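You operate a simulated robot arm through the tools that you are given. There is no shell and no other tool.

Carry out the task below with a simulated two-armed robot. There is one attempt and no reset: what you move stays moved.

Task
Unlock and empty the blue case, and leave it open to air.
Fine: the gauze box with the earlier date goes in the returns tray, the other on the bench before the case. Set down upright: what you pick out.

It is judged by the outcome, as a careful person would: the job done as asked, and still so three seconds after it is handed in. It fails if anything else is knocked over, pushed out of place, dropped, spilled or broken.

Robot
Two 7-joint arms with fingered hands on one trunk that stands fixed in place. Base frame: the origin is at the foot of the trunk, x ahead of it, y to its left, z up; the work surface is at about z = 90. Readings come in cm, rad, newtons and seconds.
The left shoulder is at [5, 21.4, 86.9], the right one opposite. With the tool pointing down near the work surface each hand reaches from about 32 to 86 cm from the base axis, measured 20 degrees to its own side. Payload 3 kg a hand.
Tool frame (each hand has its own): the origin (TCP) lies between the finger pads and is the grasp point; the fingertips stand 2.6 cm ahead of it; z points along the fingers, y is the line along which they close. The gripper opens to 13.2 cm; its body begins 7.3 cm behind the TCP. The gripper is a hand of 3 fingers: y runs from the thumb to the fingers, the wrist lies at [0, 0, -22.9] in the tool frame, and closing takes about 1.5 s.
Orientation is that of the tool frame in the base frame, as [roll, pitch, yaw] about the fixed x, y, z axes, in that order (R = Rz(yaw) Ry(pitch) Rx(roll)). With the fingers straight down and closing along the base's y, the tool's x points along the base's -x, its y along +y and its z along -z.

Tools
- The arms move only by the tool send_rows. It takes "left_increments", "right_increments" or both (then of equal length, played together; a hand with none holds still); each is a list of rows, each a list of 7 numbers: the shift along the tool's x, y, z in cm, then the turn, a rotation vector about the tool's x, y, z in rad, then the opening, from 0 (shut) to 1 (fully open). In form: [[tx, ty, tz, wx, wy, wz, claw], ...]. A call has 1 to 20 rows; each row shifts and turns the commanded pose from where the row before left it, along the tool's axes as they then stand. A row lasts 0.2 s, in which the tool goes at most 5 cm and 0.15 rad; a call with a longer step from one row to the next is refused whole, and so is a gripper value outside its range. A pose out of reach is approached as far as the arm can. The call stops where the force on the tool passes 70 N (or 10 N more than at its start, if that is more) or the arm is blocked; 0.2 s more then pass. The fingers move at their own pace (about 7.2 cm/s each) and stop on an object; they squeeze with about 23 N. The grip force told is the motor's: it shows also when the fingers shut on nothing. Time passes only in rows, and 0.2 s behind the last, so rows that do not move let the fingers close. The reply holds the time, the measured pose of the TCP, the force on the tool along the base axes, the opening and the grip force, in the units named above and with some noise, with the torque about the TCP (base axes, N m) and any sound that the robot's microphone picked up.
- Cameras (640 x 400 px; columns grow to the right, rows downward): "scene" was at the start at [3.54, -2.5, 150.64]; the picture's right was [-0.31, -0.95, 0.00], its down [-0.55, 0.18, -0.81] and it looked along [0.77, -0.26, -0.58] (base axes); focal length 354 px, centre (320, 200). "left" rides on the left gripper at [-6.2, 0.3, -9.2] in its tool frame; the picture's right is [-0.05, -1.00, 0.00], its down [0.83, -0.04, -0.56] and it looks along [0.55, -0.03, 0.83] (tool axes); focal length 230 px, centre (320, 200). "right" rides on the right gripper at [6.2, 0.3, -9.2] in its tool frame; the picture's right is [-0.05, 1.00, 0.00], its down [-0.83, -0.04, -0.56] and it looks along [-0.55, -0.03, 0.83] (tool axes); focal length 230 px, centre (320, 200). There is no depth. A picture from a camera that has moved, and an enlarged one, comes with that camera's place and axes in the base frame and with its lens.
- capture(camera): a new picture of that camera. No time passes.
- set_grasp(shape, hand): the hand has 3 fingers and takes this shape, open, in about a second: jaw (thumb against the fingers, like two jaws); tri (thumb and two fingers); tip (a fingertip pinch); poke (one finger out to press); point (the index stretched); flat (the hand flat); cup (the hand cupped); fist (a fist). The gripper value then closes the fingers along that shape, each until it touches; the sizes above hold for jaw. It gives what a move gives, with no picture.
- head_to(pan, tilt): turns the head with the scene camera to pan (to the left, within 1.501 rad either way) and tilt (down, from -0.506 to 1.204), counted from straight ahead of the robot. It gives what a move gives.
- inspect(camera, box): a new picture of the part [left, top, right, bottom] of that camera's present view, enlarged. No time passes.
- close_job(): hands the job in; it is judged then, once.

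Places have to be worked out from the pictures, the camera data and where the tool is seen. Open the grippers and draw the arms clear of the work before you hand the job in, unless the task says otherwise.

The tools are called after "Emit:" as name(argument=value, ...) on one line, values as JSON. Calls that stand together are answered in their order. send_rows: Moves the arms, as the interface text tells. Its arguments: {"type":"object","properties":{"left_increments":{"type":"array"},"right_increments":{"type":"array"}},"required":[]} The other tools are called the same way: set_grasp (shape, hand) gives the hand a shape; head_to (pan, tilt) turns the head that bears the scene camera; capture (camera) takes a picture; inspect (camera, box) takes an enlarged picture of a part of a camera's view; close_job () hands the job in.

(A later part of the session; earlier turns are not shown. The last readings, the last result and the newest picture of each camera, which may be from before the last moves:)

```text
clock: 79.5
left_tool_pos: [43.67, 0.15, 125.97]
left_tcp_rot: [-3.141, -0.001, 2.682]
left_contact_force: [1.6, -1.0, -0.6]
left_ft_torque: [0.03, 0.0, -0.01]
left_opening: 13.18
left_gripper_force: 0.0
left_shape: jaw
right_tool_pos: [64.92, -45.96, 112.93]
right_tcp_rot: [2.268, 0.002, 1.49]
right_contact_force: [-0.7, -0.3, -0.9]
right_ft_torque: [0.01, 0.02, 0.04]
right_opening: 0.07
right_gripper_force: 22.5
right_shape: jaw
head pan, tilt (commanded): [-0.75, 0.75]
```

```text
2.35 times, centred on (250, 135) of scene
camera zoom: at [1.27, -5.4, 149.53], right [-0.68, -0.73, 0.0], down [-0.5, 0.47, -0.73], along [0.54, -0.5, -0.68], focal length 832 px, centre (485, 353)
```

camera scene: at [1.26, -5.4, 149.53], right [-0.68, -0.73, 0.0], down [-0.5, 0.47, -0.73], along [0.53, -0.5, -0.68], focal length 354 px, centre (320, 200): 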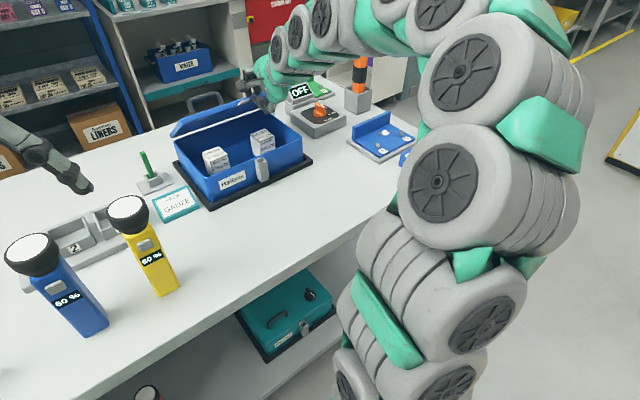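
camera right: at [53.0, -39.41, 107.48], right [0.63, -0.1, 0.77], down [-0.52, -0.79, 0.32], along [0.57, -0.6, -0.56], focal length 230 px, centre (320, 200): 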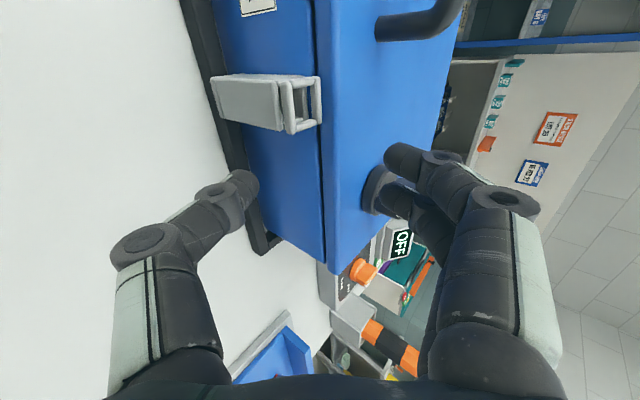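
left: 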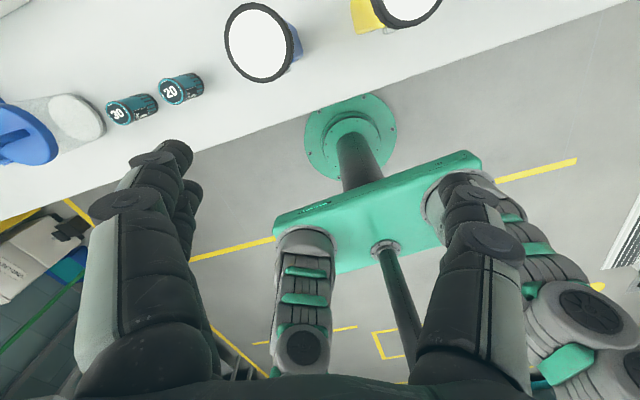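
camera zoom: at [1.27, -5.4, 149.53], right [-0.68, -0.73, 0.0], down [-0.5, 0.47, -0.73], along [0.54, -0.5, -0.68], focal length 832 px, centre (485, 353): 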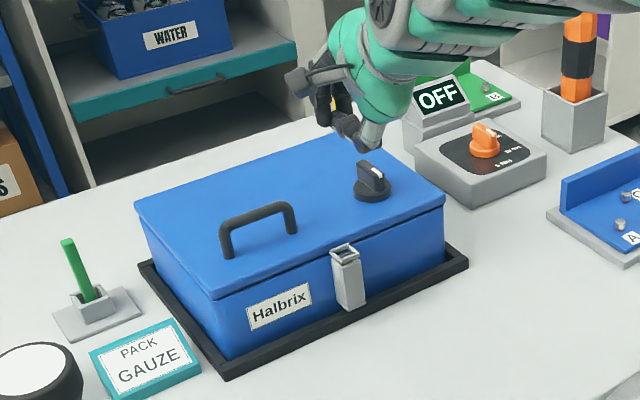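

The lid slipped shut again, but the case is properly seated. I'll repeat the pinch-lift that worked, and this time loosen wider before sliding deeper. First, open and go back to the approach line.

Emit:
send_rows(right_increments=[[0, 0, 0, 0, 0, 0, 0.5], [0, -1.78, -2.12, 0, 0, 0, 0.5], [0, -1.78, -2.12, 0, 0, 0, 0.5], [0, -1.78, -2.12, 0, 0, 0, 0.5], [0, -2.27, 1.91, 0, 0, 0, 0.5], [0, -2.27, 1.91, 0, 0, 0, 0.5], [0, -2.28, 1.9, 0, 0, 0, 0.5], [0, 0, 0, 0, 0, 0, 0.5]])

Emit:
inspect(camera="right", box=[200, 60, 480, 280])

```text
clock: 81.3
left_tool_pos: [43.62, 0.18, 125.97]
left_tcp_rot: [3.141, 0.001, 2.681]
left_contact_force: [0.2, -0.5, 0.3]
left_ft_torque: [-0.01, 0.03, 0.02]
left_opening: 13.17
left_gripper_force: 0.1
left_shape: jaw
right_tool_pos: [56.4, -45.06, 104.08]
right_tcp_rot: [2.268, 0.001, 1.491]
right_contact_force: [-0.8, -0.3, -0.5]
right_ft_torque: [-0.02, 0.0, 0.03]
right_opening: 6.59
right_gripper_force: 0.0
right_shape: jaw
head pan, tilt (commanded): [-0.75, 0.75]
```

```text
1.82 times, centred on (340, 170) of right
camera zoom: at [50.0, -38.57, 110.2], right [0.64, -0.1, 0.77], down [-0.52, -0.79, 0.32], along [0.57, -0.6, -0.56], focal length 418 px, centre (284, 254)
```

zoom: 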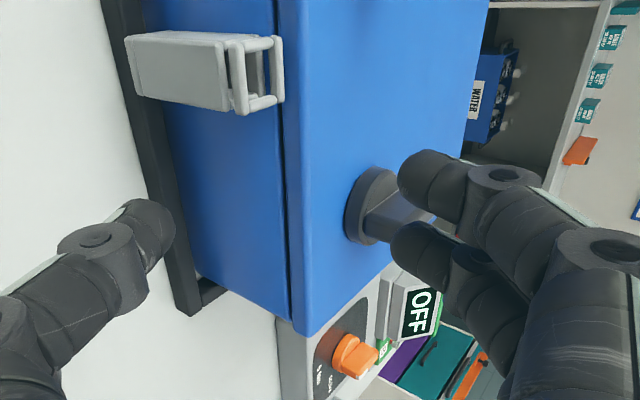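

I advance along the axis to the same pinch pose and close on the rim edge.

Emit:
send_rows(right_increments=[[-0.15, 0.03, 2.1, 0, 0, 0, 0.5], [-0.15, 0.02, 2.1, 0, 0, 0, 0.5], [0, 0, 2.07, 0, 0, 0, 0.5], [0, 0, 0, 0, 0, 0, 0.3], [0, 0, 0, 0, 0, 0, 0.2], [0, 0, 0, 0, 0, 0, 0.1], [0, 0, 0, 0, 0, 0, 0.0], [0, 0, 0, 0, 0, 0, 0.0], [0, 0, 0, 0, 0, 0, 0.0]])

Emit:
inspect(camera="right", box=[200, 60, 480, 280])

```text
clock: 83.3
left_tool_pos: [43.57, 0.11, 125.97]
left_tcp_rot: [-3.141, 0.0, 2.681]
left_contact_force: [0.2, 0.7, 0.8]
left_ft_torque: [-0.01, 0.03, -0.03]
left_opening: 13.19
left_gripper_force: 0.0
left_shape: jaw
right_tool_pos: [61.33, -45.78, 100.0]
right_tcp_rot: [2.269, 0.003, 1.49]
right_contact_force: [-12.2, 3.1, 16.5]
right_ft_torque: [0.04, -0.25, 0.03]
right_opening: 2.16
right_gripper_force: 22.9
right_shape: jaw
head pan, tilt (commanded): [-0.75, 0.75]
```

```text
1.82 times, centred on (340, 170) of right
camera zoom: at [54.96, -39.25, 106.1], right [0.63, -0.1, 0.77], down [-0.52, -0.79, 0.32], along [0.57, -0.6, -0.56], focal length 418 px, centre (284, 254)
```

zoom: 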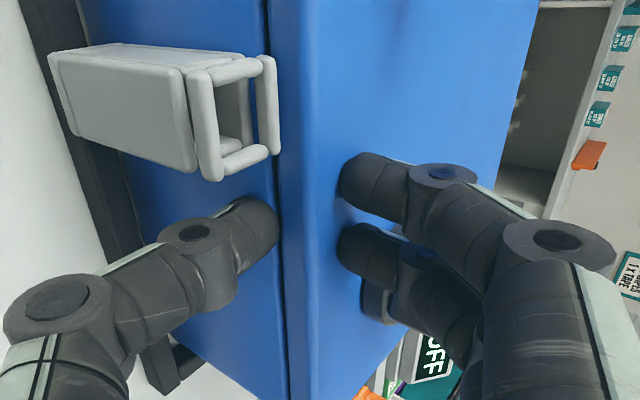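

Same good pre-lift state as before. I lift through the first 1.8 cm and then on along the arc to about 0.16 rad.

Emit:
send_rows(right_increments=[[0, 0.23, -0.19, 0, 0, 0, 0.0], [0, 0.23, -0.19, 0, 0, 0, 0.0], [0, 0.23, -0.19, 0, 0, 0, 0.0], [0, 0.23, -0.19, 0, 0, 0, 0.0], [0, 0.23, -0.19, 0, 0, 0, 0.0], [0, 0.23, -0.19, 0, 0, 0, 0.0], [0, 0.49, -0.36, 0, 0, 0, 0.0], [0, 0.49, -0.36, 0, 0, 0, 0.0], [0, 0.51, -0.33, 0, 0, 0, 0.0], [0, 0.51, -0.33, 0, 0, 0, 0.0], [0, 0, 0, 0, 0, 0, 0.0]])

Emit:
inspect(camera="right", box=[200, 60, 480, 280])

Emit:
inspect(camera="scene", box=[160, 50, 340, 220])

```text
clock: 85.7
left_tool_pos: [43.54, 0.08, 125.91]
left_tcp_rot: [3.141, -0.003, 2.682]
left_contact_force: [1.3, 0.5, -0.9]
left_ft_torque: [-0.02, -0.01, 0.02]
left_opening: 13.17
left_gripper_force: 0.1
left_shape: jaw
right_tool_pos: [61.66, -46.01, 104.27]
right_tcp_rot: [2.266, 0.003, 1.489]
right_contact_force: [-3.4, -2.0, 0.7]
right_ft_torque: [-0.03, 0.02, -0.07]
right_opening: 1.49
right_gripper_force: 22.8
right_shape: jaw
head pan, tilt (commanded): [-0.75, 0.75]
```

```text
1.82 times, centred on (340, 170) of right
camera zoom: at [55.24, -39.41, 110.35], right [0.63, -0.1, 0.77], down [-0.52, -0.79, 0.32], along [0.57, -0.6, -0.55], focal length 418 px, centre (284, 254)
```

zoom: 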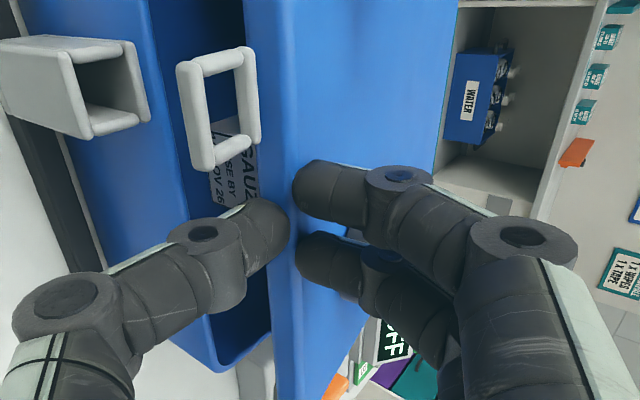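

```text
2.35 times, centred on (250, 135) of scene
camera zoom: at [1.26, -5.41, 149.53], right [-0.68, -0.73, 0.0], down [-0.5, 0.47, -0.73], along [0.53, -0.5, -0.68], focal length 832 px, centre (485, 353)
```

zoom: 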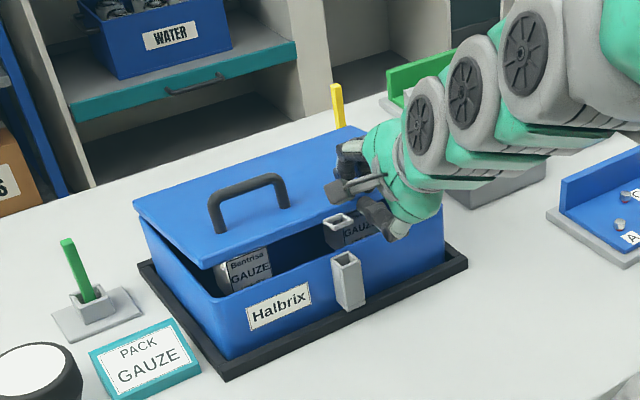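

Held well with low forces. I continue along the arc to about 0.68 rad in one go.

Emit:
send_rows(right_increments=[[0, 0.52, -0.32, 0, 0, 0, 0.0], [0, 0.53, -0.3, 0, 0, 0, 0.0], [0, 0.54, -0.27, 0, 0, 0, 0.0], [0, 0.55, -0.25, 0, 0, 0, 0.0], [0, 0.57, -0.23, 0, 0, 0, 0.0], [0, 0.57, -0.22, 0, 0, 0, 0.0], [0, 0.69, -0.23, 0, 0, 0, 0.0], [0, 0.7, -0.21, 0, 0, 0, 0.0], [0, 0.69, -0.16, 0, 0, 0, 0.0], [0, 0.69, -0.16, 0, 0, 0, 0.0], [0, 0.7, -0.1, 0, 0, 0, 0.0], [0, 0.7, -0.1, 0, 0, 0, 0.0], [0, 0.7, -0.06, 0, 0, 0, 0.0], [0, 0.7, -0.05, 0, 0, 0, 0.0], [0, 0, 0, 0, 0, 0, 0.0]])

Emit:
inspect(camera="right", box=[200, 60, 480, 280])

Emit:
inspect(camera="scene", box=[160, 50, 340, 220])

```text
clock: 88.9
left_tool_pos: [43.57, 0.09, 125.93]
left_tcp_rot: [3.141, -0.001, 2.678]
left_contact_force: [0.2, 0.2, -0.4]
left_ft_torque: [0.01, 0.01, 0.01]
left_opening: 13.21
left_gripper_force: 0.1
left_shape: jaw
right_tool_pos: [65.33, -46.19, 112.61]
right_tcp_rot: [2.267, 0.002, 1.487]
right_contact_force: [-10.5, -5.9, 5.6]
right_ft_torque: [-0.1, 0.11, -0.09]
right_opening: 1.53
right_gripper_force: 23.1
right_shape: jaw
head pan, tilt (commanded): [-0.75, 0.75]
```

```text
1.82 times, centred on (340, 170) of right
camera zoom: at [58.91, -39.67, 118.76], right [0.63, -0.1, 0.77], down [-0.52, -0.79, 0.32], along [0.57, -0.6, -0.55], focal length 418 px, centre (284, 254)
```

zoom: 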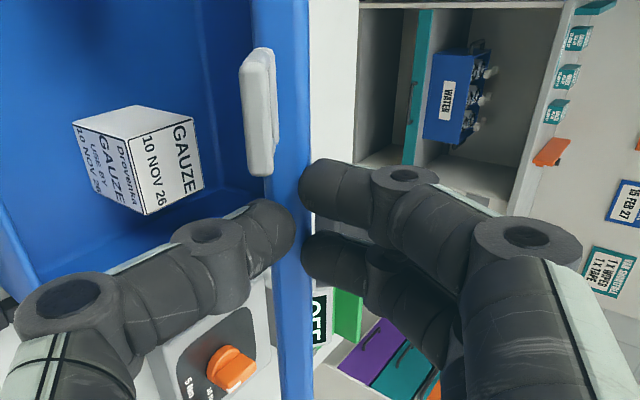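

```text
2.35 times, centred on (250, 135) of scene
camera zoom: at [1.24, -5.41, 149.53], right [-0.68, -0.73, 0.0], down [-0.5, 0.47, -0.73], along [0.53, -0.5, -0.68], focal length 832 px, centre (485, 353)
```

zoom: 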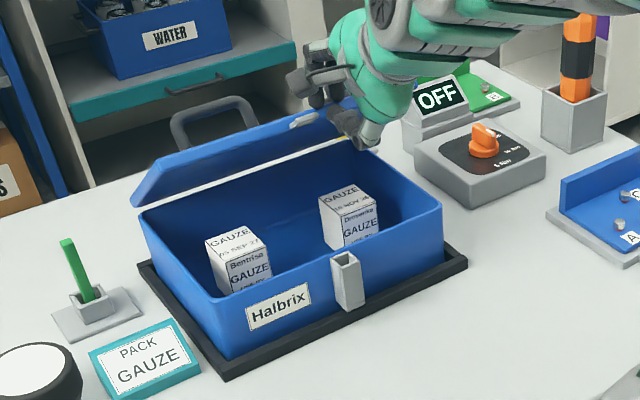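

Thumb under, fingers over, lid parallel to the hand. I relieve the push slightly and carry on in the pinch to about 0.9 rad.

Emit:
send_rows(right_increments=[[-0.03, 0.3, -0.15, 0, 0, 0, 0.0], [0, 0.7, 0.02, 0, 0, 0, 0.0], [0, 0.7, 0.05, 0, 0, 0, 0.0], [0, 0.7, 0.08, 0, 0, 0, 0.0], [0, 0.7, 0.1, 0, 0, 0, 0.0], [0, 0.7, 0.12, 0, 0, 0, 0.0], [0, 0, 0, 0, 0, 0, 0.0]])

Emit:
inspect(camera="right", box=[200, 60, 480, 280])

Emit:
inspect(camera="scene", box=[160, 50, 340, 220])

```text
clock: 90.5
left_tool_pos: [43.67, 0.19, 125.93]
left_tcp_rot: [3.141, 0.001, 2.682]
left_contact_force: [-0.2, 0.0, -0.2]
left_ft_torque: [0.01, -0.01, 0.01]
left_opening: 13.18
left_gripper_force: 0.1
left_shape: jaw
right_tool_pos: [67.98, -46.5, 115.54]
right_tcp_rot: [2.268, 0.002, 1.491]
right_contact_force: [-10.0, 7.7, 13.1]
right_ft_torque: [0.09, -0.17, 0.15]
right_opening: 1.59
right_gripper_force: 22.9
right_shape: jaw
head pan, tilt (commanded): [-0.75, 0.75]
```

```text
1.82 times, centred on (340, 170) of right
camera zoom: at [61.55, -39.92, 121.58], right [0.63, -0.1, 0.77], down [-0.52, -0.79, 0.32], along [0.57, -0.6, -0.55], focal length 418 px, centre (284, 254)
```

zoom: 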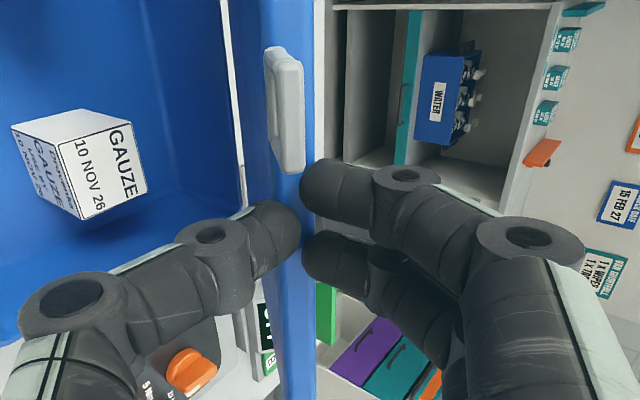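

```text
2.35 times, centred on (250, 135) of scene
camera zoom: at [1.24, -5.37, 149.53], right [-0.68, -0.73, 0.0], down [-0.5, 0.46, -0.73], along [0.54, -0.5, -0.68], focal length 832 px, centre (485, 353)
```

zoom: 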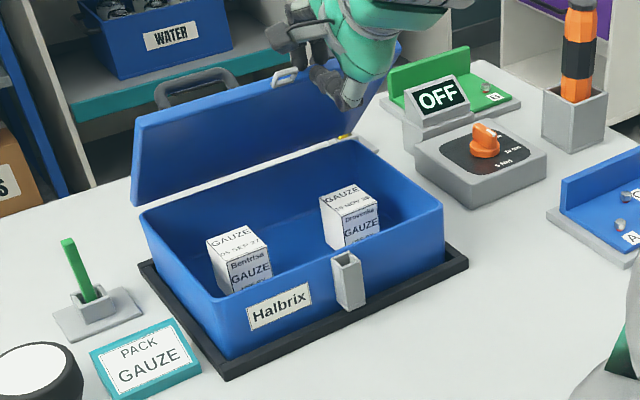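

The lid is at ~52°. The forces show I'm pressing toward the hinge, so I loosen the pinch slightly while keeping the thumb in place, letting the lid rest on the thumb.

Emit:
send_rows(right_increments=[[0, 0.05, -0.1, 0, 0, 0, 0.06], [0, 0.2, 0, 0, 0, 0, 0.15], [0, 0.35, 0, 0, 0, 0, 0.2], [0, 0, 0, 0, 0, 0, 0.2]])

Emit:
inspect(camera="right", box=[200, 60, 480, 280])

Emit:
inspect(camera="scene", box=[160, 50, 340, 220])

```text
clock: 91.5
left_tool_pos: [43.63, 0.13, 125.94]
left_tcp_rot: [3.14, 0.0, 2.68]
left_contact_force: [0.3, -1.1, -1.0]
left_ft_torque: [0.0, -0.02, 0.01]
left_opening: 13.19
left_gripper_force: 0.1
left_shape: jaw
right_tool_pos: [68.36, -46.58, 115.95]
right_tcp_rot: [2.27, 0.002, 1.489]
right_contact_force: [-1.5, -0.7, -0.8]
right_ft_torque: [0.0, 0.03, 0.01]
right_opening: 2.65
right_gripper_force: 0.1
right_shape: jaw
head pan, tilt (commanded): [-0.75, 0.75]
```

```text
1.82 times, centred on (340, 170) of right
camera zoom: at [61.9, -40.04, 122.06], right [0.64, -0.1, 0.77], down [-0.52, -0.79, 0.32], along [0.57, -0.6, -0.56], focal length 418 px, centre (284, 254)
```

zoom: 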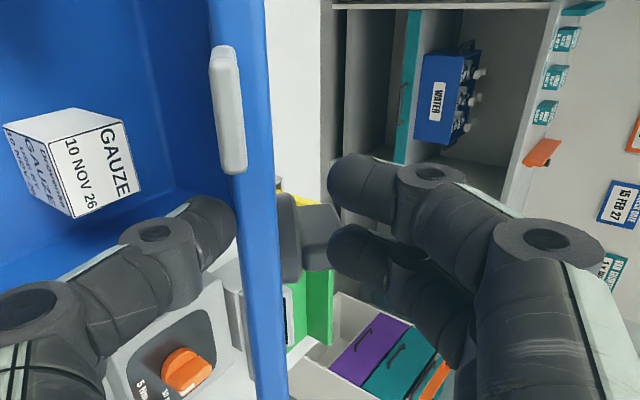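

```text
2.35 times, centred on (250, 135) of scene
camera zoom: at [1.27, -5.4, 149.53], right [-0.68, -0.73, 0.0], down [-0.5, 0.47, -0.73], along [0.53, -0.5, -0.68], focal length 832 px, centre (485, 353)
```

zoom: 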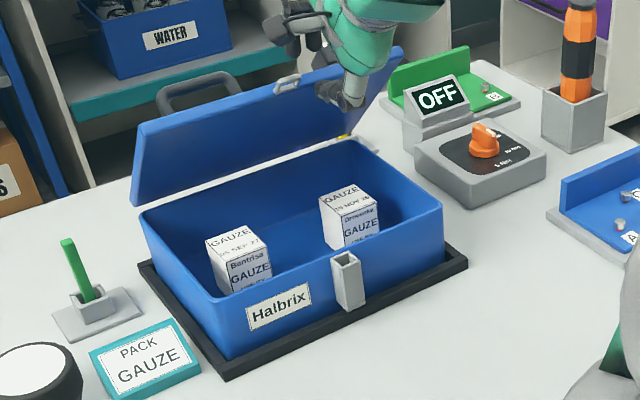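

The lid now rests on the thumb with only ~1.7 N. I slide 1.2 cm deeper under it and watch the force.

Emit:
send_rows(right_increments=[[0, 0, 0.4, 0, 0, 0, 0.22], [0, 0.1, 0.4, 0, 0, 0, 0.24], [0, 0.1, 0.4, 0, 0, 0, 0.26], [0, 0, 0, 0, 0, 0, 0.26]])

Emit:
inspect(camera="right", box=[200, 60, 480, 280])

Emit:
inspect(camera="scene", box=[160, 50, 340, 220])

```text
clock: 92.5
left_tool_pos: [43.67, 0.28, 125.93]
left_tcp_rot: [3.141, 0.002, 2.681]
left_contact_force: [-0.3, -0.1, -0.2]
left_ft_torque: [0.01, 0.0, 0.02]
left_opening: 13.19
left_gripper_force: 0.1
left_shape: jaw
right_tool_pos: [69.22, -46.79, 115.22]
right_tcp_rot: [2.269, 0.005, 1.489]
right_contact_force: [-1.4, 0.7, -0.3]
right_ft_torque: [0.0, 0.03, 0.0]
right_opening: 3.45
right_gripper_force: 0.2
right_shape: jaw
head pan, tilt (commanded): [-0.75, 0.75]
```

```text
1.82 times, centred on (340, 170) of right
camera zoom: at [62.88, -40.03, 121.4], right [0.64, -0.1, 0.77], down [-0.52, -0.79, 0.32], along [0.57, -0.6, -0.56], focal length 418 px, centre (284, 254)
```

zoom: 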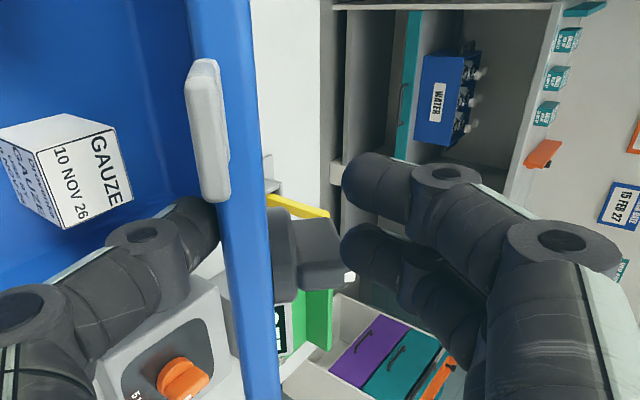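

```text
2.35 times, centred on (250, 135) of scene
camera zoom: at [1.27, -5.4, 149.53], right [-0.68, -0.73, 0.0], down [-0.5, 0.47, -0.73], along [0.53, -0.5, -0.68], focal length 832 px, centre (485, 353)
```

zoom: 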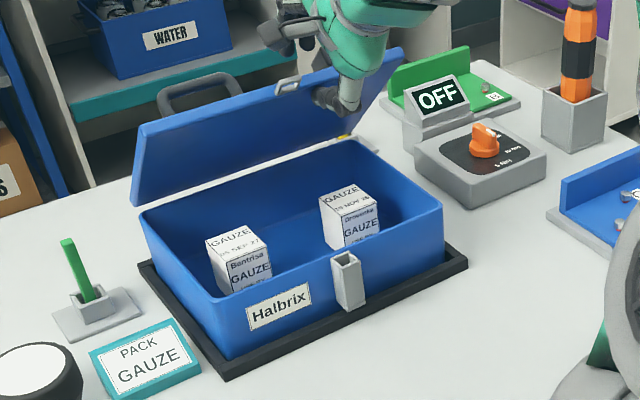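

The thumb is well underneath with tiny force. I open the fingers more and push the lid along its arc to about 1.26 rad.

Emit:
send_rows(right_increments=[[0, 1.0, 0.19, 0, 0, 0, 0.3], [0, 1.0, 0.19, 0, 0, 0, 0.34], [0, 1.0, 0.19, 0, 0, 0, 0.38], [0, 0.85, 0.28, 0, 0, 0, 0.4], [0, 0.75, 0.28, 0, 0, 0, 0.4], [0, 0.74, 0.28, 0, 0, 0, 0.4], [0, 0.7, 0.37, 0, 0, 0, 0.4], [0, 0.7, 0.38, 0, 0, 0, 0.4], [0, 0.7, 0.38, 0, 0, 0, 0.4], [0, 0, 0, 0, 0, 0, 0.4]])

Emit:
inspect(camera="right", box=[200, 60, 480, 280])

Emit:
inspect(camera="scene", box=[160, 30, 360, 220])

```text
clock: 94.7
left_tool_pos: [43.58, 0.2, 125.94]
left_tcp_rot: [-3.142, -0.002, 2.68]
left_contact_force: [1.0, 0.4, -0.1]
left_ft_torque: [0.01, -0.03, 0.01]
left_opening: 13.22
left_gripper_force: 0.0
left_shape: jaw
right_tool_pos: [75.99, -47.25, 119.28]
right_tcp_rot: [2.269, 0.003, 1.491]
right_contact_force: [-1.5, 0.2, -0.9]
right_ft_torque: [-0.01, 0.03, 0.03]
right_opening: 5.36
right_gripper_force: 0.1
right_shape: jaw
head pan, tilt (commanded): [-0.75, 0.75]
```

```text
1.82 times, centred on (340, 170) of right
camera zoom: at [69.55, -40.58, 125.39], right [0.64, -0.1, 0.76], down [-0.52, -0.79, 0.32], along [0.57, -0.6, -0.56], focal length 418 px, centre (284, 254)
```

zoom: 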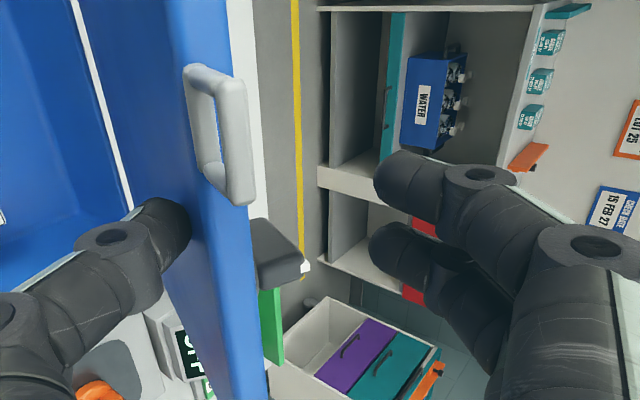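

```text
2.11 times, centred on (260, 125) of scene
camera zoom: at [1.27, -5.4, 149.53], right [-0.68, -0.73, 0.0], down [-0.5, 0.47, -0.73], along [0.53, -0.5, -0.68], focal length 744 px, centre (446, 358)
```

zoom: 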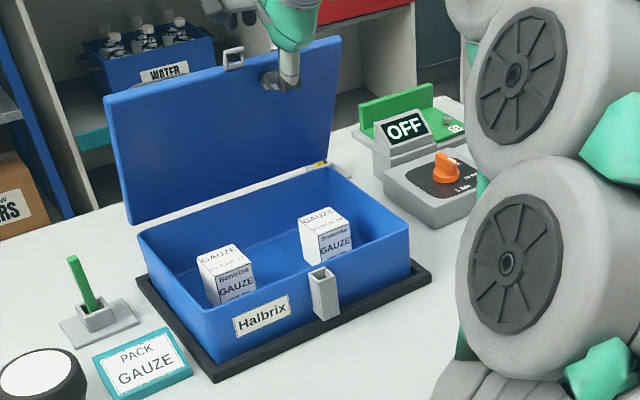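

The lid is up near 75°. I continue pushing it through vertical.

Emit:
send_rows(right_increments=[[0, 0.65, 0.46, 0, 0, 0, 0.4], [0, 0.64, 0.47, 0, 0, 0, 0.4], [0, 0.64, 0.47, 0, 0, 0, 0.4], [0, 0.58, 0.54, 0, 0, 0, 0.4], [0, 0.58, 0.54, 0, 0, 0, 0.4], [0, 0.57, 0.55, 0, 0, 0, 0.4], [0, 0, 0, 0, 0, 0, 0.4]])

Emit:
inspect(camera="right", box=[200, 60, 480, 280])

Emit:
inspect(camera="scene", box=[160, 30, 360, 220])

```text
clock: 96.3
left_tool_pos: [43.59, 0.16, 126.04]
left_tcp_rot: [-3.141, 0.0, 2.682]
left_contact_force: [-0.4, -0.3, 0.6]
left_ft_torque: [-0.02, 0.0, -0.01]
left_opening: 13.16
left_gripper_force: 0.1
left_shape: jaw
right_tool_pos: [80.65, -47.6, 120.33]
right_tcp_rot: [2.268, -0.001, 1.49]
right_contact_force: [-0.1, -0.4, -0.4]
right_ft_torque: [0.02, 0.04, -0.04]
right_opening: 5.32
right_gripper_force: 0.1
right_shape: jaw
head pan, tilt (commanded): [-0.75, 0.75]
```

```text
1.82 times, centred on (340, 170) of right
camera zoom: at [74.24, -40.92, 126.43], right [0.64, -0.1, 0.77], down [-0.52, -0.79, 0.32], along [0.57, -0.6, -0.56], focal length 418 px, centre (284, 254)
```

zoom: 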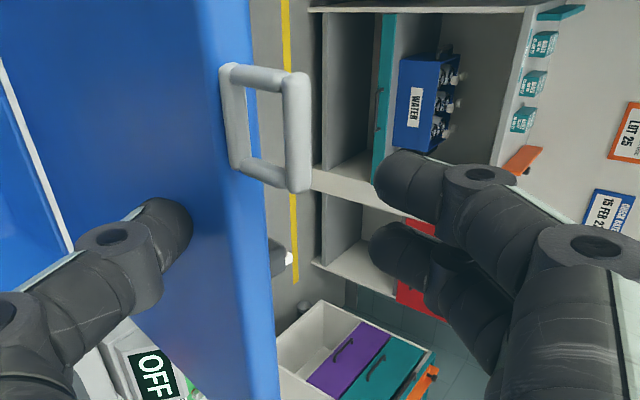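

```text
2.11 times, centred on (260, 125) of scene
camera zoom: at [1.27, -5.4, 149.53], right [-0.68, -0.73, 0.0], down [-0.5, 0.47, -0.73], along [0.53, -0.5, -0.68], focal length 744 px, centre (446, 358)
```

zoom: 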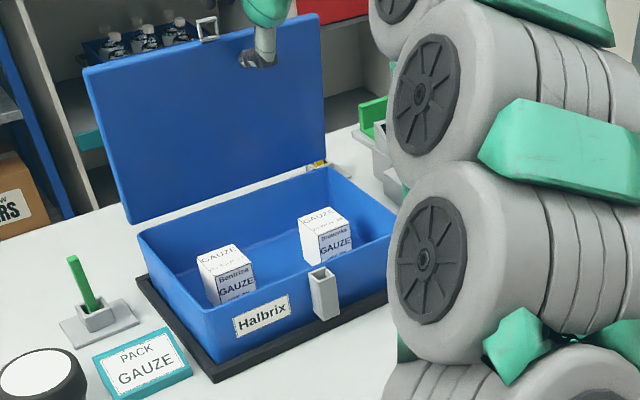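

The lid is about vertical, almost no load. I push a further 2–3 cm to carry it past vertical toward its stop.

Emit:
send_rows(right_increments=[[0, 0.5, 0.61, 0, 0, 0, 0.4], [0, 0.5, 0.62, 0, 0, 0, 0.4], [0, 0.5, 0.62, 0, 0, 0, 0.4], [0, 0, 0, 0, 0, 0, 0.4], [0, 0, 0, 0, 0, 0, 0.4]])

Emit:
inspect(camera="right", box=[200, 60, 480, 280])

Emit:
inspect(camera="scene", box=[160, 30, 360, 220])

```text
clock: 97.5
left_tool_pos: [43.5, 0.13, 125.96]
left_tcp_rot: [3.139, 0.0, 2.68]
left_contact_force: [-0.4, -0.5, 0.4]
left_ft_torque: [-0.02, 0.0, -0.03]
left_opening: 13.17
left_gripper_force: 0.0
left_shape: jaw
right_tool_pos: [83.16, -47.86, 120.32]
right_tcp_rot: [2.268, 0.002, 1.489]
right_contact_force: [-0.1, 0.0, 0.4]
right_ft_torque: [0.02, 0.02, -0.01]
right_opening: 5.31
right_gripper_force: 0.0
right_shape: jaw
head pan, tilt (commanded): [-0.75, 0.75]
```

```text
1.82 times, centred on (340, 170) of right
camera zoom: at [76.7, -41.13, 126.38], right [0.63, -0.1, 0.77], down [-0.52, -0.79, 0.32], along [0.57, -0.6, -0.56], focal length 418 px, centre (284, 254)
```

zoom: 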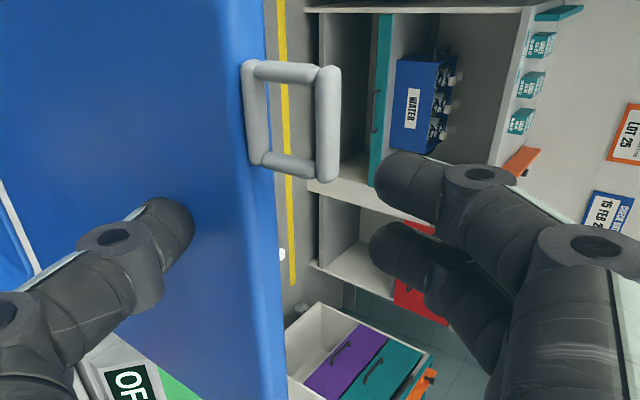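

```text
2.11 times, centred on (260, 125) of scene
camera zoom: at [1.27, -5.4, 149.53], right [-0.68, -0.73, 0.0], down [-0.5, 0.47, -0.73], along [0.53, -0.5, -0.68], focal length 744 px, centre (446, 358)
```

zoom: 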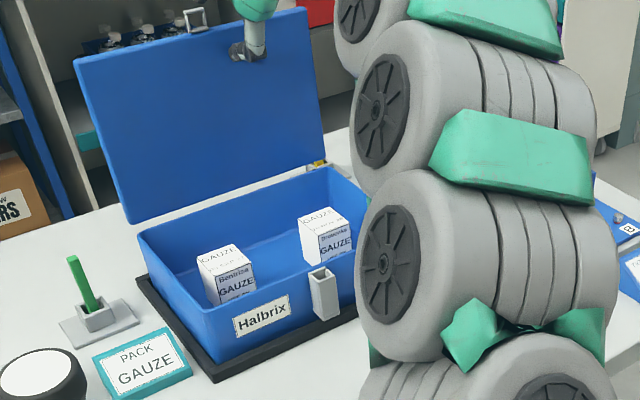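

Still following. I push another ~2 cm while tilting the hand a little more forward to keep within reach.

Emit:
send_rows(right_increments=[[0, 0.2, 0.3, -0.08, 0, 0, 0.4], [0, 0.3, 0.5, -0.08, 0, 0, 0.4], [0, 0.3, 0.6, -0.08, 0, 0, 0.4], [0, 0.2, 0.6, 0, 0, 0, 0.4], [0, 0, 0, 0, 0, 0, 0.4], [0, 0, 0, 0, 0, 0, 0.4]])

Emit:
inspect(camera="right", box=[200, 60, 480, 280])

Emit:
inspect(camera="scene", box=[160, 30, 360, 220])

```text
clock: 98.9
left_tool_pos: [43.55, 0.2, 125.95]
left_tcp_rot: [3.14, -0.001, 2.682]
left_contact_force: [-0.3, -0.2, -0.5]
left_ft_torque: [-0.02, -0.01, -0.02]
left_opening: 13.18
left_gripper_force: 0.1
left_shape: jaw
right_tool_pos: [85.26, -48.03, 119.97]
right_tcp_rot: [2.028, 0.001, 1.491]
right_contact_force: [-1.2, 0.3, 0.4]
right_ft_torque: [0.03, -0.02, 0.01]
right_opening: 5.28
right_gripper_force: 0.1
right_shape: jaw
head pan, tilt (commanded): [-0.75, 0.75]
```

```text
1.82 times, centred on (340, 170) of right
camera zoom: at [77.56, -41.27, 124.29], right [0.44, -0.09, 0.9], down [-0.58, -0.79, 0.21], along [0.69, -0.61, -0.39], focal length 418 px, centre (284, 254)
```

zoom: 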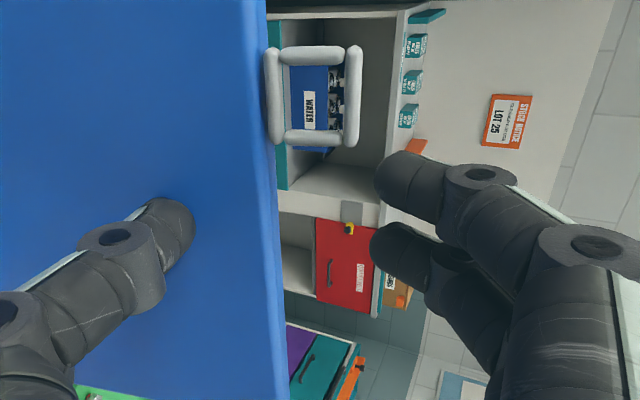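

```text
2.11 times, centred on (260, 125) of scene
camera zoom: at [1.27, -5.4, 149.53], right [-0.68, -0.73, 0.0], down [-0.5, 0.47, -0.73], along [0.53, -0.5, -0.68], focal length 744 px, centre (446, 358)
```

zoom: 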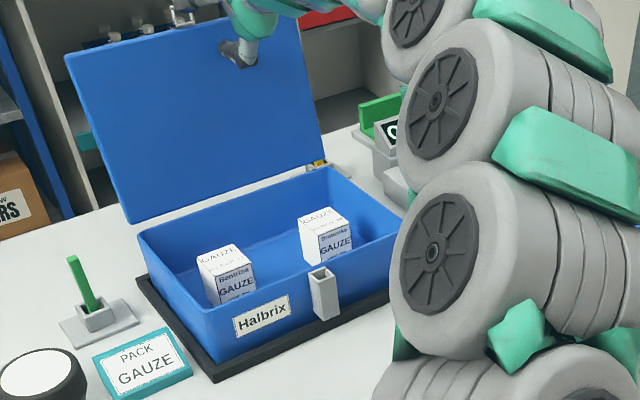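

Past vertical now. I push one more centimetre forward to see whether it reaches a stop.

Emit:
send_rows(right_increments=[[0, 0.22, 0.45, 0, 0, 0, 0.4], [0, 0.22, 0.45, 0, 0, 0, 0.4], [0, 0, 0, 0, 0, 0, 0.4], [0, 0, 0, 0, 0, 0, 0.4]])

Emit:
inspect(camera="scene", box=[160, 30, 360, 220])

```text
clock: 99.9
left_tool_pos: [43.67, 0.14, 126.07]
left_tcp_rot: [3.141, 0.001, 2.679]
left_contact_force: [-0.1, 0.0, 0.1]
left_ft_torque: [0.0, 0.01, 0.01]
left_opening: 13.2
left_gripper_force: 0.1
left_shape: jaw
right_tool_pos: [86.17, -47.93, 120.11]
right_tcp_rot: [2.028, 0.001, 1.489]
right_contact_force: [-5.0, -0.8, 0.2]
right_ft_torque: [-0.05, 0.22, -0.01]
right_opening: 5.38
right_gripper_force: 0.1
right_shape: jaw
head pan, tilt (commanded): [-0.75, 0.75]
```

```text
2.11 times, centred on (260, 125) of scene
camera zoom: at [1.26, -5.4, 149.53], right [-0.68, -0.73, 0.0], down [-0.5, 0.47, -0.73], along [0.53, -0.5, -0.68], focal length 744 px, centre (446, 358)
```

zoom: 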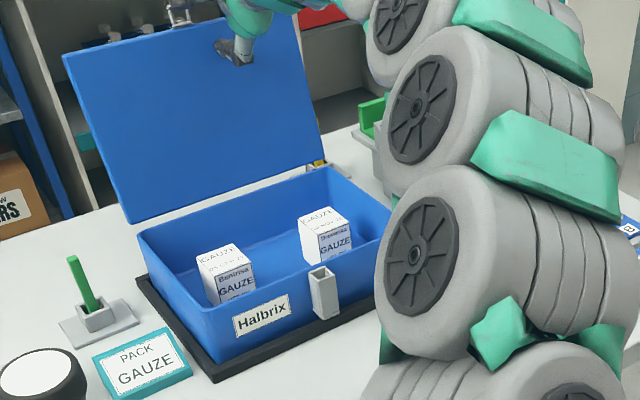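

About 5 N now — the lid is at its stop. I lift the hand clear of the lid's edge and draw back, then check that the lid stays open.

Emit:
send_rows(right_increments=[[0, 0.6, -0.8, 0, 0, 0, 0.4], [0, 1.0, -1.0, 0, 0, 0, 0.4], [0, -0.2, -3.0, 0, 0, 0, 0.4], [0, -1.0, -3.0, 0, 0, 0, 0.4], [0, -1.0, -3.0, 0, 0, 0, 0.4], [0, -1.0, -3.0, 0, 0, 0, 0.4], [0, -1.0, -3.0, 0, 0, 0, 0.4], [0, 0, 0, 0, 0, 0, 0.4], [0, 0, 0, 0, 0, 0, 0.4], [0, 0, 0, 0, 0, 0, 0.4]])

Emit:
capture(camera="scene")

Emit:
capture(camera="right")

```text
clock: 102.1
left_tool_pos: [43.65, 0.13, 125.99]
left_tcp_rot: [-3.141, 0.001, 2.682]
left_contact_force: [-0.2, 0.3, -0.9]
left_ft_torque: [-0.02, -0.02, 0.01]
left_opening: 13.19
left_gripper_force: 0.1
left_shape: jaw
right_tool_pos: [70.14, -47.1, 125.16]
right_tcp_rot: [2.028, 0.003, 1.491]
right_contact_force: [0.1, 0.5, -0.2]
right_ft_torque: [-0.01, -0.03, 0.01]
right_opening: 5.27
right_gripper_force: 0.1
right_shape: jaw
head pan, tilt (commanded): [-0.75, 0.75]
```

```text
taken
camera scene: at [1.27, -5.4, 149.53], right [-0.68, -0.73, 0.0], down [-0.5, 0.47, -0.73], along [0.53, -0.5, -0.68], focal length 354 px, centre (320, 200)
```

scene: 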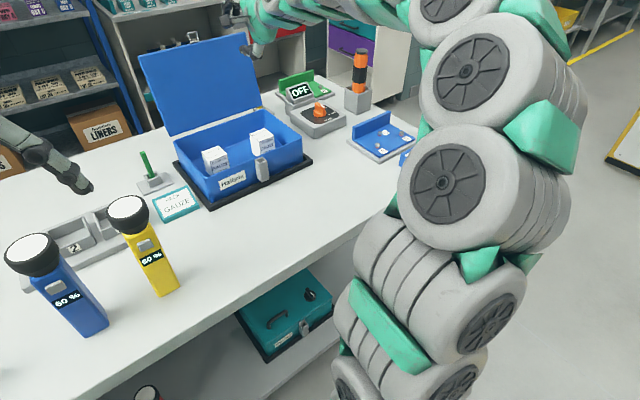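

```text
taken
camera right: at [62.33, -40.36, 129.49], right [0.44, -0.09, 0.9], down [-0.58, -0.79, 0.21], along [0.69, -0.61, -0.39], focal length 230 px, centre (320, 200)
```

right: 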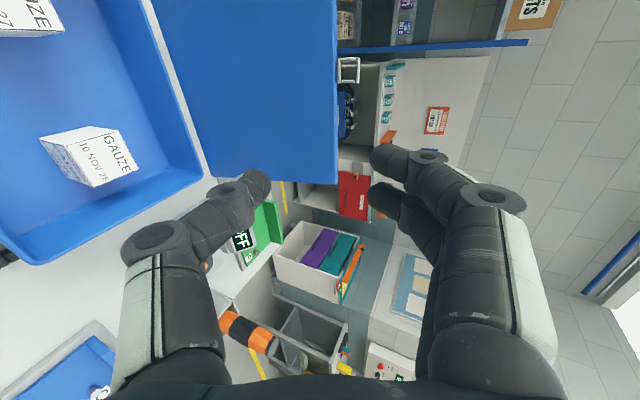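

The lid stays open. Now I read the two boxes' dates closely.

Emit:
inspect(camera="scene", box=[195, 120, 285, 180])

Emit:
inspect(camera="right", box=[0, 0, 150, 200])

Emit:
inspect(camera="scene", box=[200, 140, 235, 175])

Emit:
inspect(camera="scene", box=[245, 120, 280, 155])

```text
6.67 times, centred on (240, 150) of scene
camera zoom: at [1.27, -5.4, 149.53], right [-0.68, -0.73, 0.0], down [-0.5, 0.47, -0.73], along [0.53, -0.5, -0.68], focal length 2356 px, centre (853, 533)
```

zoom: 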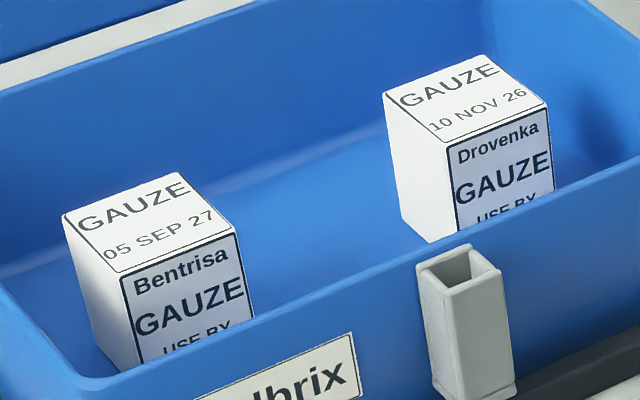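

```text
2.00 times, centred on (75, 100) of right
camera zoom: at [62.33, -40.36, 129.49], right [0.44, -0.09, 0.9], down [-0.58, -0.79, 0.21], along [0.69, -0.61, -0.39], focal length 460 px, centre (810, 400)
```

zoom: 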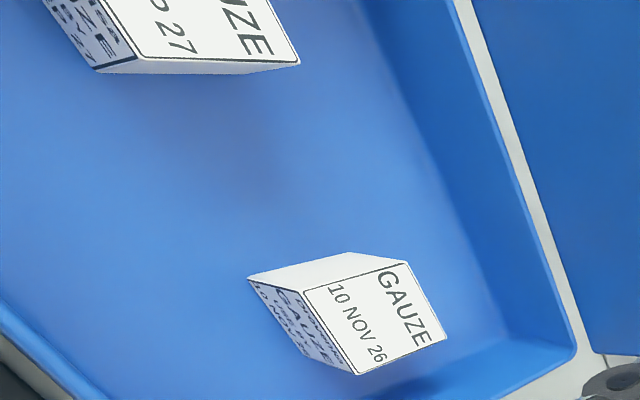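

```text
11.43 times, centred on (218, 158) of scene
camera zoom: at [1.27, -5.4, 149.53], right [-0.68, -0.73, 0.0], down [-0.5, 0.47, -0.73], along [0.53, -0.5, -0.68], focal length 4040 px, centre (1491, 686)
```

zoom: 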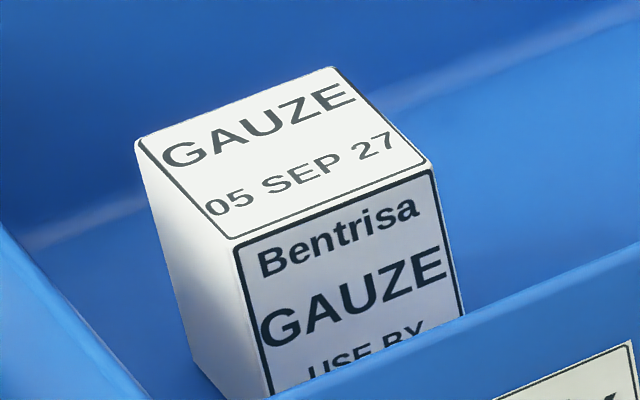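

```text
11.43 times, centred on (262, 138) of scene
camera zoom: at [1.27, -5.4, 149.53], right [-0.68, -0.73, 0.0], down [-0.5, 0.47, -0.73], along [0.53, -0.5, -0.68], focal length 4040 px, centre (977, 914)
```

zoom: 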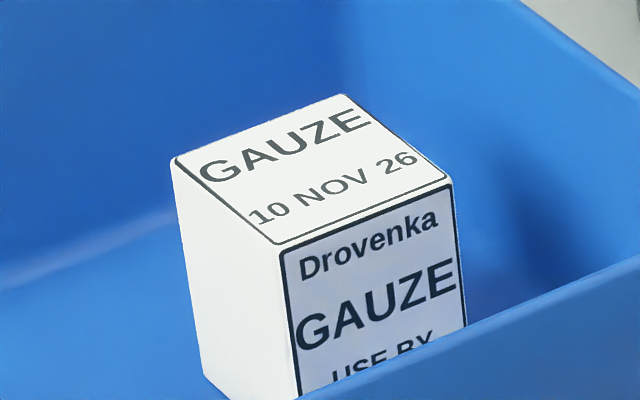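

Left box: 05 SEP 27; right box: 10 NOV 26 (earlier → returns tray). I bring the right hand to fingers-down in front of the case to look from above.

Emit:
send_rows(right_increments=[[0, -3.12, -1.81, 0, 0, 0, 1], [0, -3.12, -1.81, 0, 0, 0, 1], [0, -3.12, -1.81, 0, 0, 0, 1], [0, -3.12, -1.81, 0, 0, 0, 1], [0, -3.12, -1.81, 0, 0, 0, 1], [0, 0, 0, 0.14, 0, 0, 1], [0, 0, 0, 0.14, 0, 0, 1], [0, 0, 0, 0.14, 0, 0, 1], [0, 0, 0, 0.14, 0, 0, 1], [0, 0, 0, 0.14, 0, 0, 1], [0, 0, 0, 0.14, 0, 0, 1], [0, 0, 0, 0.14, 0, 0, 1], [0, 0, 0, 0.133, 0, 0, 1], [0, 0, 0, 0, 0, 0, 1]])

Emit:
capture(camera="right")

Emit:
capture(camera="scene")

```text
clock: 105.1
left_tool_pos: [43.57, 0.07, 126.01]
left_tcp_rot: [-3.141, -0.001, 2.682]
left_contact_force: [-0.8, 0.2, 0.0]
left_ft_torque: [0.01, -0.01, 0.01]
left_opening: 13.19
left_gripper_force: 0.1
left_shape: jaw
right_tool_pos: [55.2, -45.44, 115.21]
right_tcp_rot: [3.141, 0.002, 1.491]
right_contact_force: [-0.4, -0.8, -0.4]
right_ft_torque: [0.02, -0.01, 0.02]
right_opening: 13.2
right_gripper_force: 0.0
right_shape: jaw
head pan, tilt (commanded): [-0.75, 0.75]
```

```text
taken
camera right: at [55.91, -39.4, 124.34], right [0.99, -0.13, 0.0], down [-0.11, -0.82, 0.56], along [-0.07, -0.55, -0.83], focal length 230 px, centre (320, 200)
```

right: 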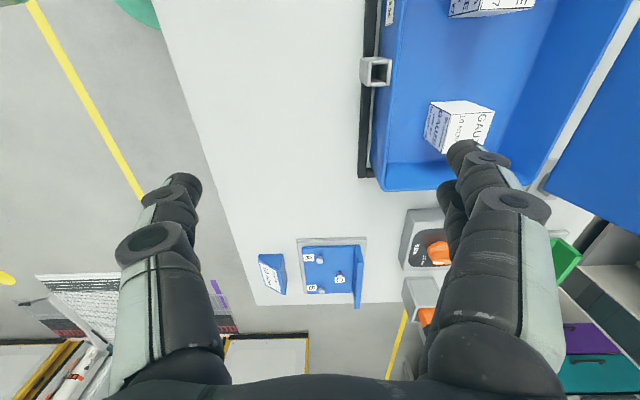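

```text
taken
camera scene: at [1.27, -5.4, 149.53], right [-0.68, -0.73, 0.0], down [-0.5, 0.47, -0.73], along [0.53, -0.5, -0.68], focal length 354 px, centre (320, 200)
```

scene: 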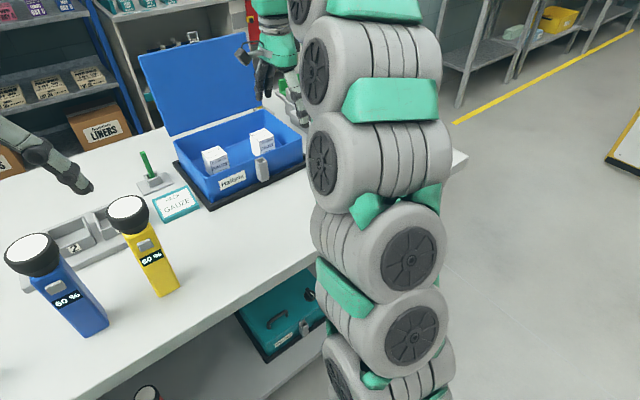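

I zoom into the case interior from the right-hand camera to locate the boxes and check nothing else is inside.

Emit:
inspect(camera="right", box=[360, 0, 560, 200])

Emit:
inspect(camera="scene", box=[170, 30, 320, 220])

```text
2.00 times, centred on (460, 100) of right
camera zoom: at [55.91, -39.4, 124.34], right [0.99, -0.13, 0.0], down [-0.11, -0.82, 0.56], along [-0.07, -0.55, -0.83], focal length 460 px, centre (40, 400)
```

zoom: 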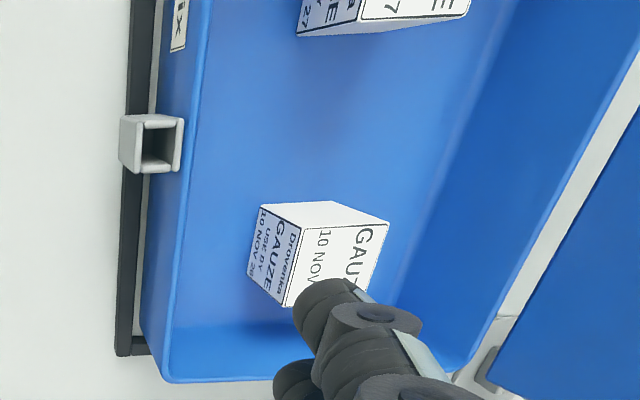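

```text
2.11 times, centred on (245, 125) of scene
camera zoom: at [1.27, -5.4, 149.53], right [-0.68, -0.73, 0.0], down [-0.5, 0.47, -0.73], along [0.53, -0.5, -0.68], focal length 744 px, centre (478, 358)
```

zoom: 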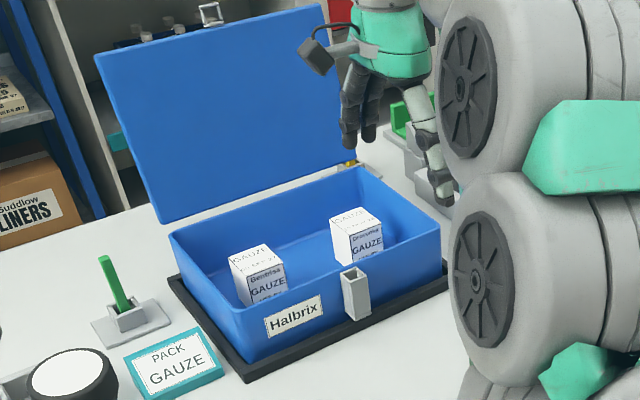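

The right box (10 NOV 26) is about 5×5×5.6 cm at centre (72.35, −50.2), top z≈96.6; the left one near (73.7, −36.2). I move the right hand above the right box, closing direction front-to-back.

Emit:
send_rows(right_increments=[[-0.44, 2.2, 2.24, 0, 0, 0, 0.65], [-0.44, 2.2, 2.24, 0, 0, 0, 0.65], [-0.44, 2.2, 2.24, 0, 0, 0, 0.65], [-0.44, 2.2, 2.24, 0, 0, 0, 0.65], [-0.44, 2.2, 2.24, 0, 0, 0, 0.65], [-0.4, 2.16, 0.57, 0, 0, -0.04, 0.65], [-0.4, 2.16, 0.57, 0, 0, 0, 0.65], [-0.4, 2.16, 0.57, 0, 0, 0, 0.65], [0, 0, 0, 0, 0, 0, 0.65]])

Emit:
capture(camera="right")

Emit:
inspect(camera="scene", box=[170, 30, 360, 220])

```text
clock: 107.1
left_tool_pos: [43.52, 0.12, 125.93]
left_tcp_rot: [-3.141, -0.001, 2.682]
left_contact_force: [0.6, 0.4, 0.3]
left_ft_torque: [-0.03, 0.0, 0.02]
left_opening: 13.2
left_gripper_force: 0.0
left_shape: jaw
right_tool_pos: [72.32, -50.1, 102.17]
right_tcp_rot: [-3.141, 0.003, 1.531]
right_contact_force: [-0.5, -0.2, -0.7]
right_ft_torque: [-0.01, 0.02, -0.01]
right_opening: 8.63
right_gripper_force: 0.1
right_shape: jaw
head pan, tilt (commanded): [-0.75, 0.75]
```

```text
taken
camera right: at [72.83, -44.1, 111.37], right [1.0, -0.09, 0.0], down [-0.08, -0.83, 0.56], along [-0.05, -0.55, -0.83], focal length 230 px, centre (320, 200)
```

right: 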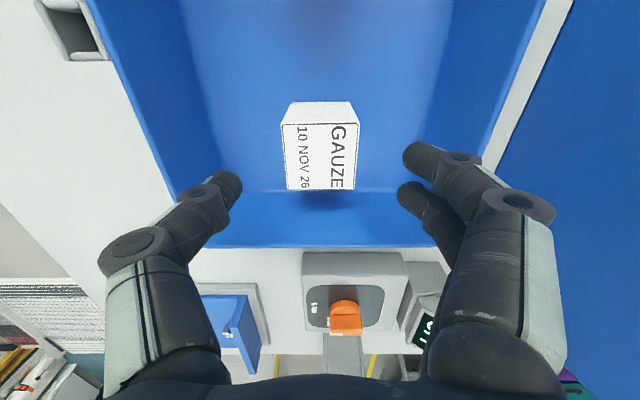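

```text
2.11 times, centred on (265, 125) of scene
camera zoom: at [1.27, -5.4, 149.53], right [-0.68, -0.73, 0.0], down [-0.5, 0.47, -0.73], along [0.53, -0.5, -0.68], focal length 744 px, centre (436, 358)
```

zoom: 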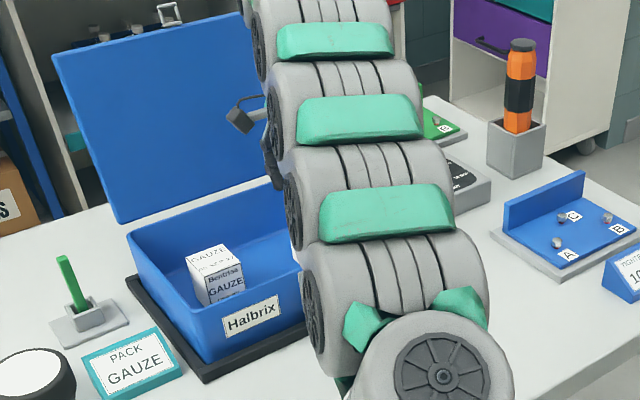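

The box is square to the hand. I narrow the opening to ~6.9 cm (to keep the thumb knuckle clear of the front wall), shift 0.2 cm right, and descend.

Emit:
send_rows(right_increments=[[-0.2, 0, 0, 0, 0, 0, 0.52], [0, 0, 1.5, 0, 0, 0, 0.52], [0, 0, 1.5, 0, 0, 0, 0.52], [0, 0, 1.2, 0, 0, 0, 0.52], [0, 0, 1.0, 0, 0, 0, 0.52], [0, 0, 0, 0, 0, 0, 0.52]])

Emit:
capture(camera="right")

```text
clock: 108.5
left_tool_pos: [43.63, 0.08, 125.89]
left_tcp_rot: [3.14, -0.001, 2.68]
left_contact_force: [-0.1, 0.0, 0.4]
left_ft_torque: [-0.03, 0.0, -0.04]
left_opening: 13.21
left_gripper_force: 0.1
left_shape: jaw
right_tool_pos: [72.35, -50.39, 97.04]
right_tcp_rot: [-3.141, 0.001, 1.528]
right_contact_force: [0.2, -0.7, -0.1]
right_ft_torque: [-0.02, -0.01, 0.02]
right_opening: 6.92
right_gripper_force: 0.0
right_shape: jaw
head pan, tilt (commanded): [-0.75, 0.75]
```

```text
taken
camera right: at [72.73, -44.35, 106.06], right [1.0, -0.09, 0.0], down [-0.08, -0.83, 0.56], along [-0.05, -0.55, -0.83], focal length 230 px, centre (320, 200)
```

right: 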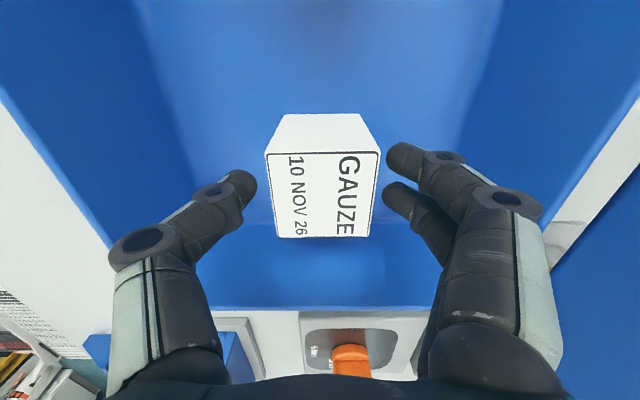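

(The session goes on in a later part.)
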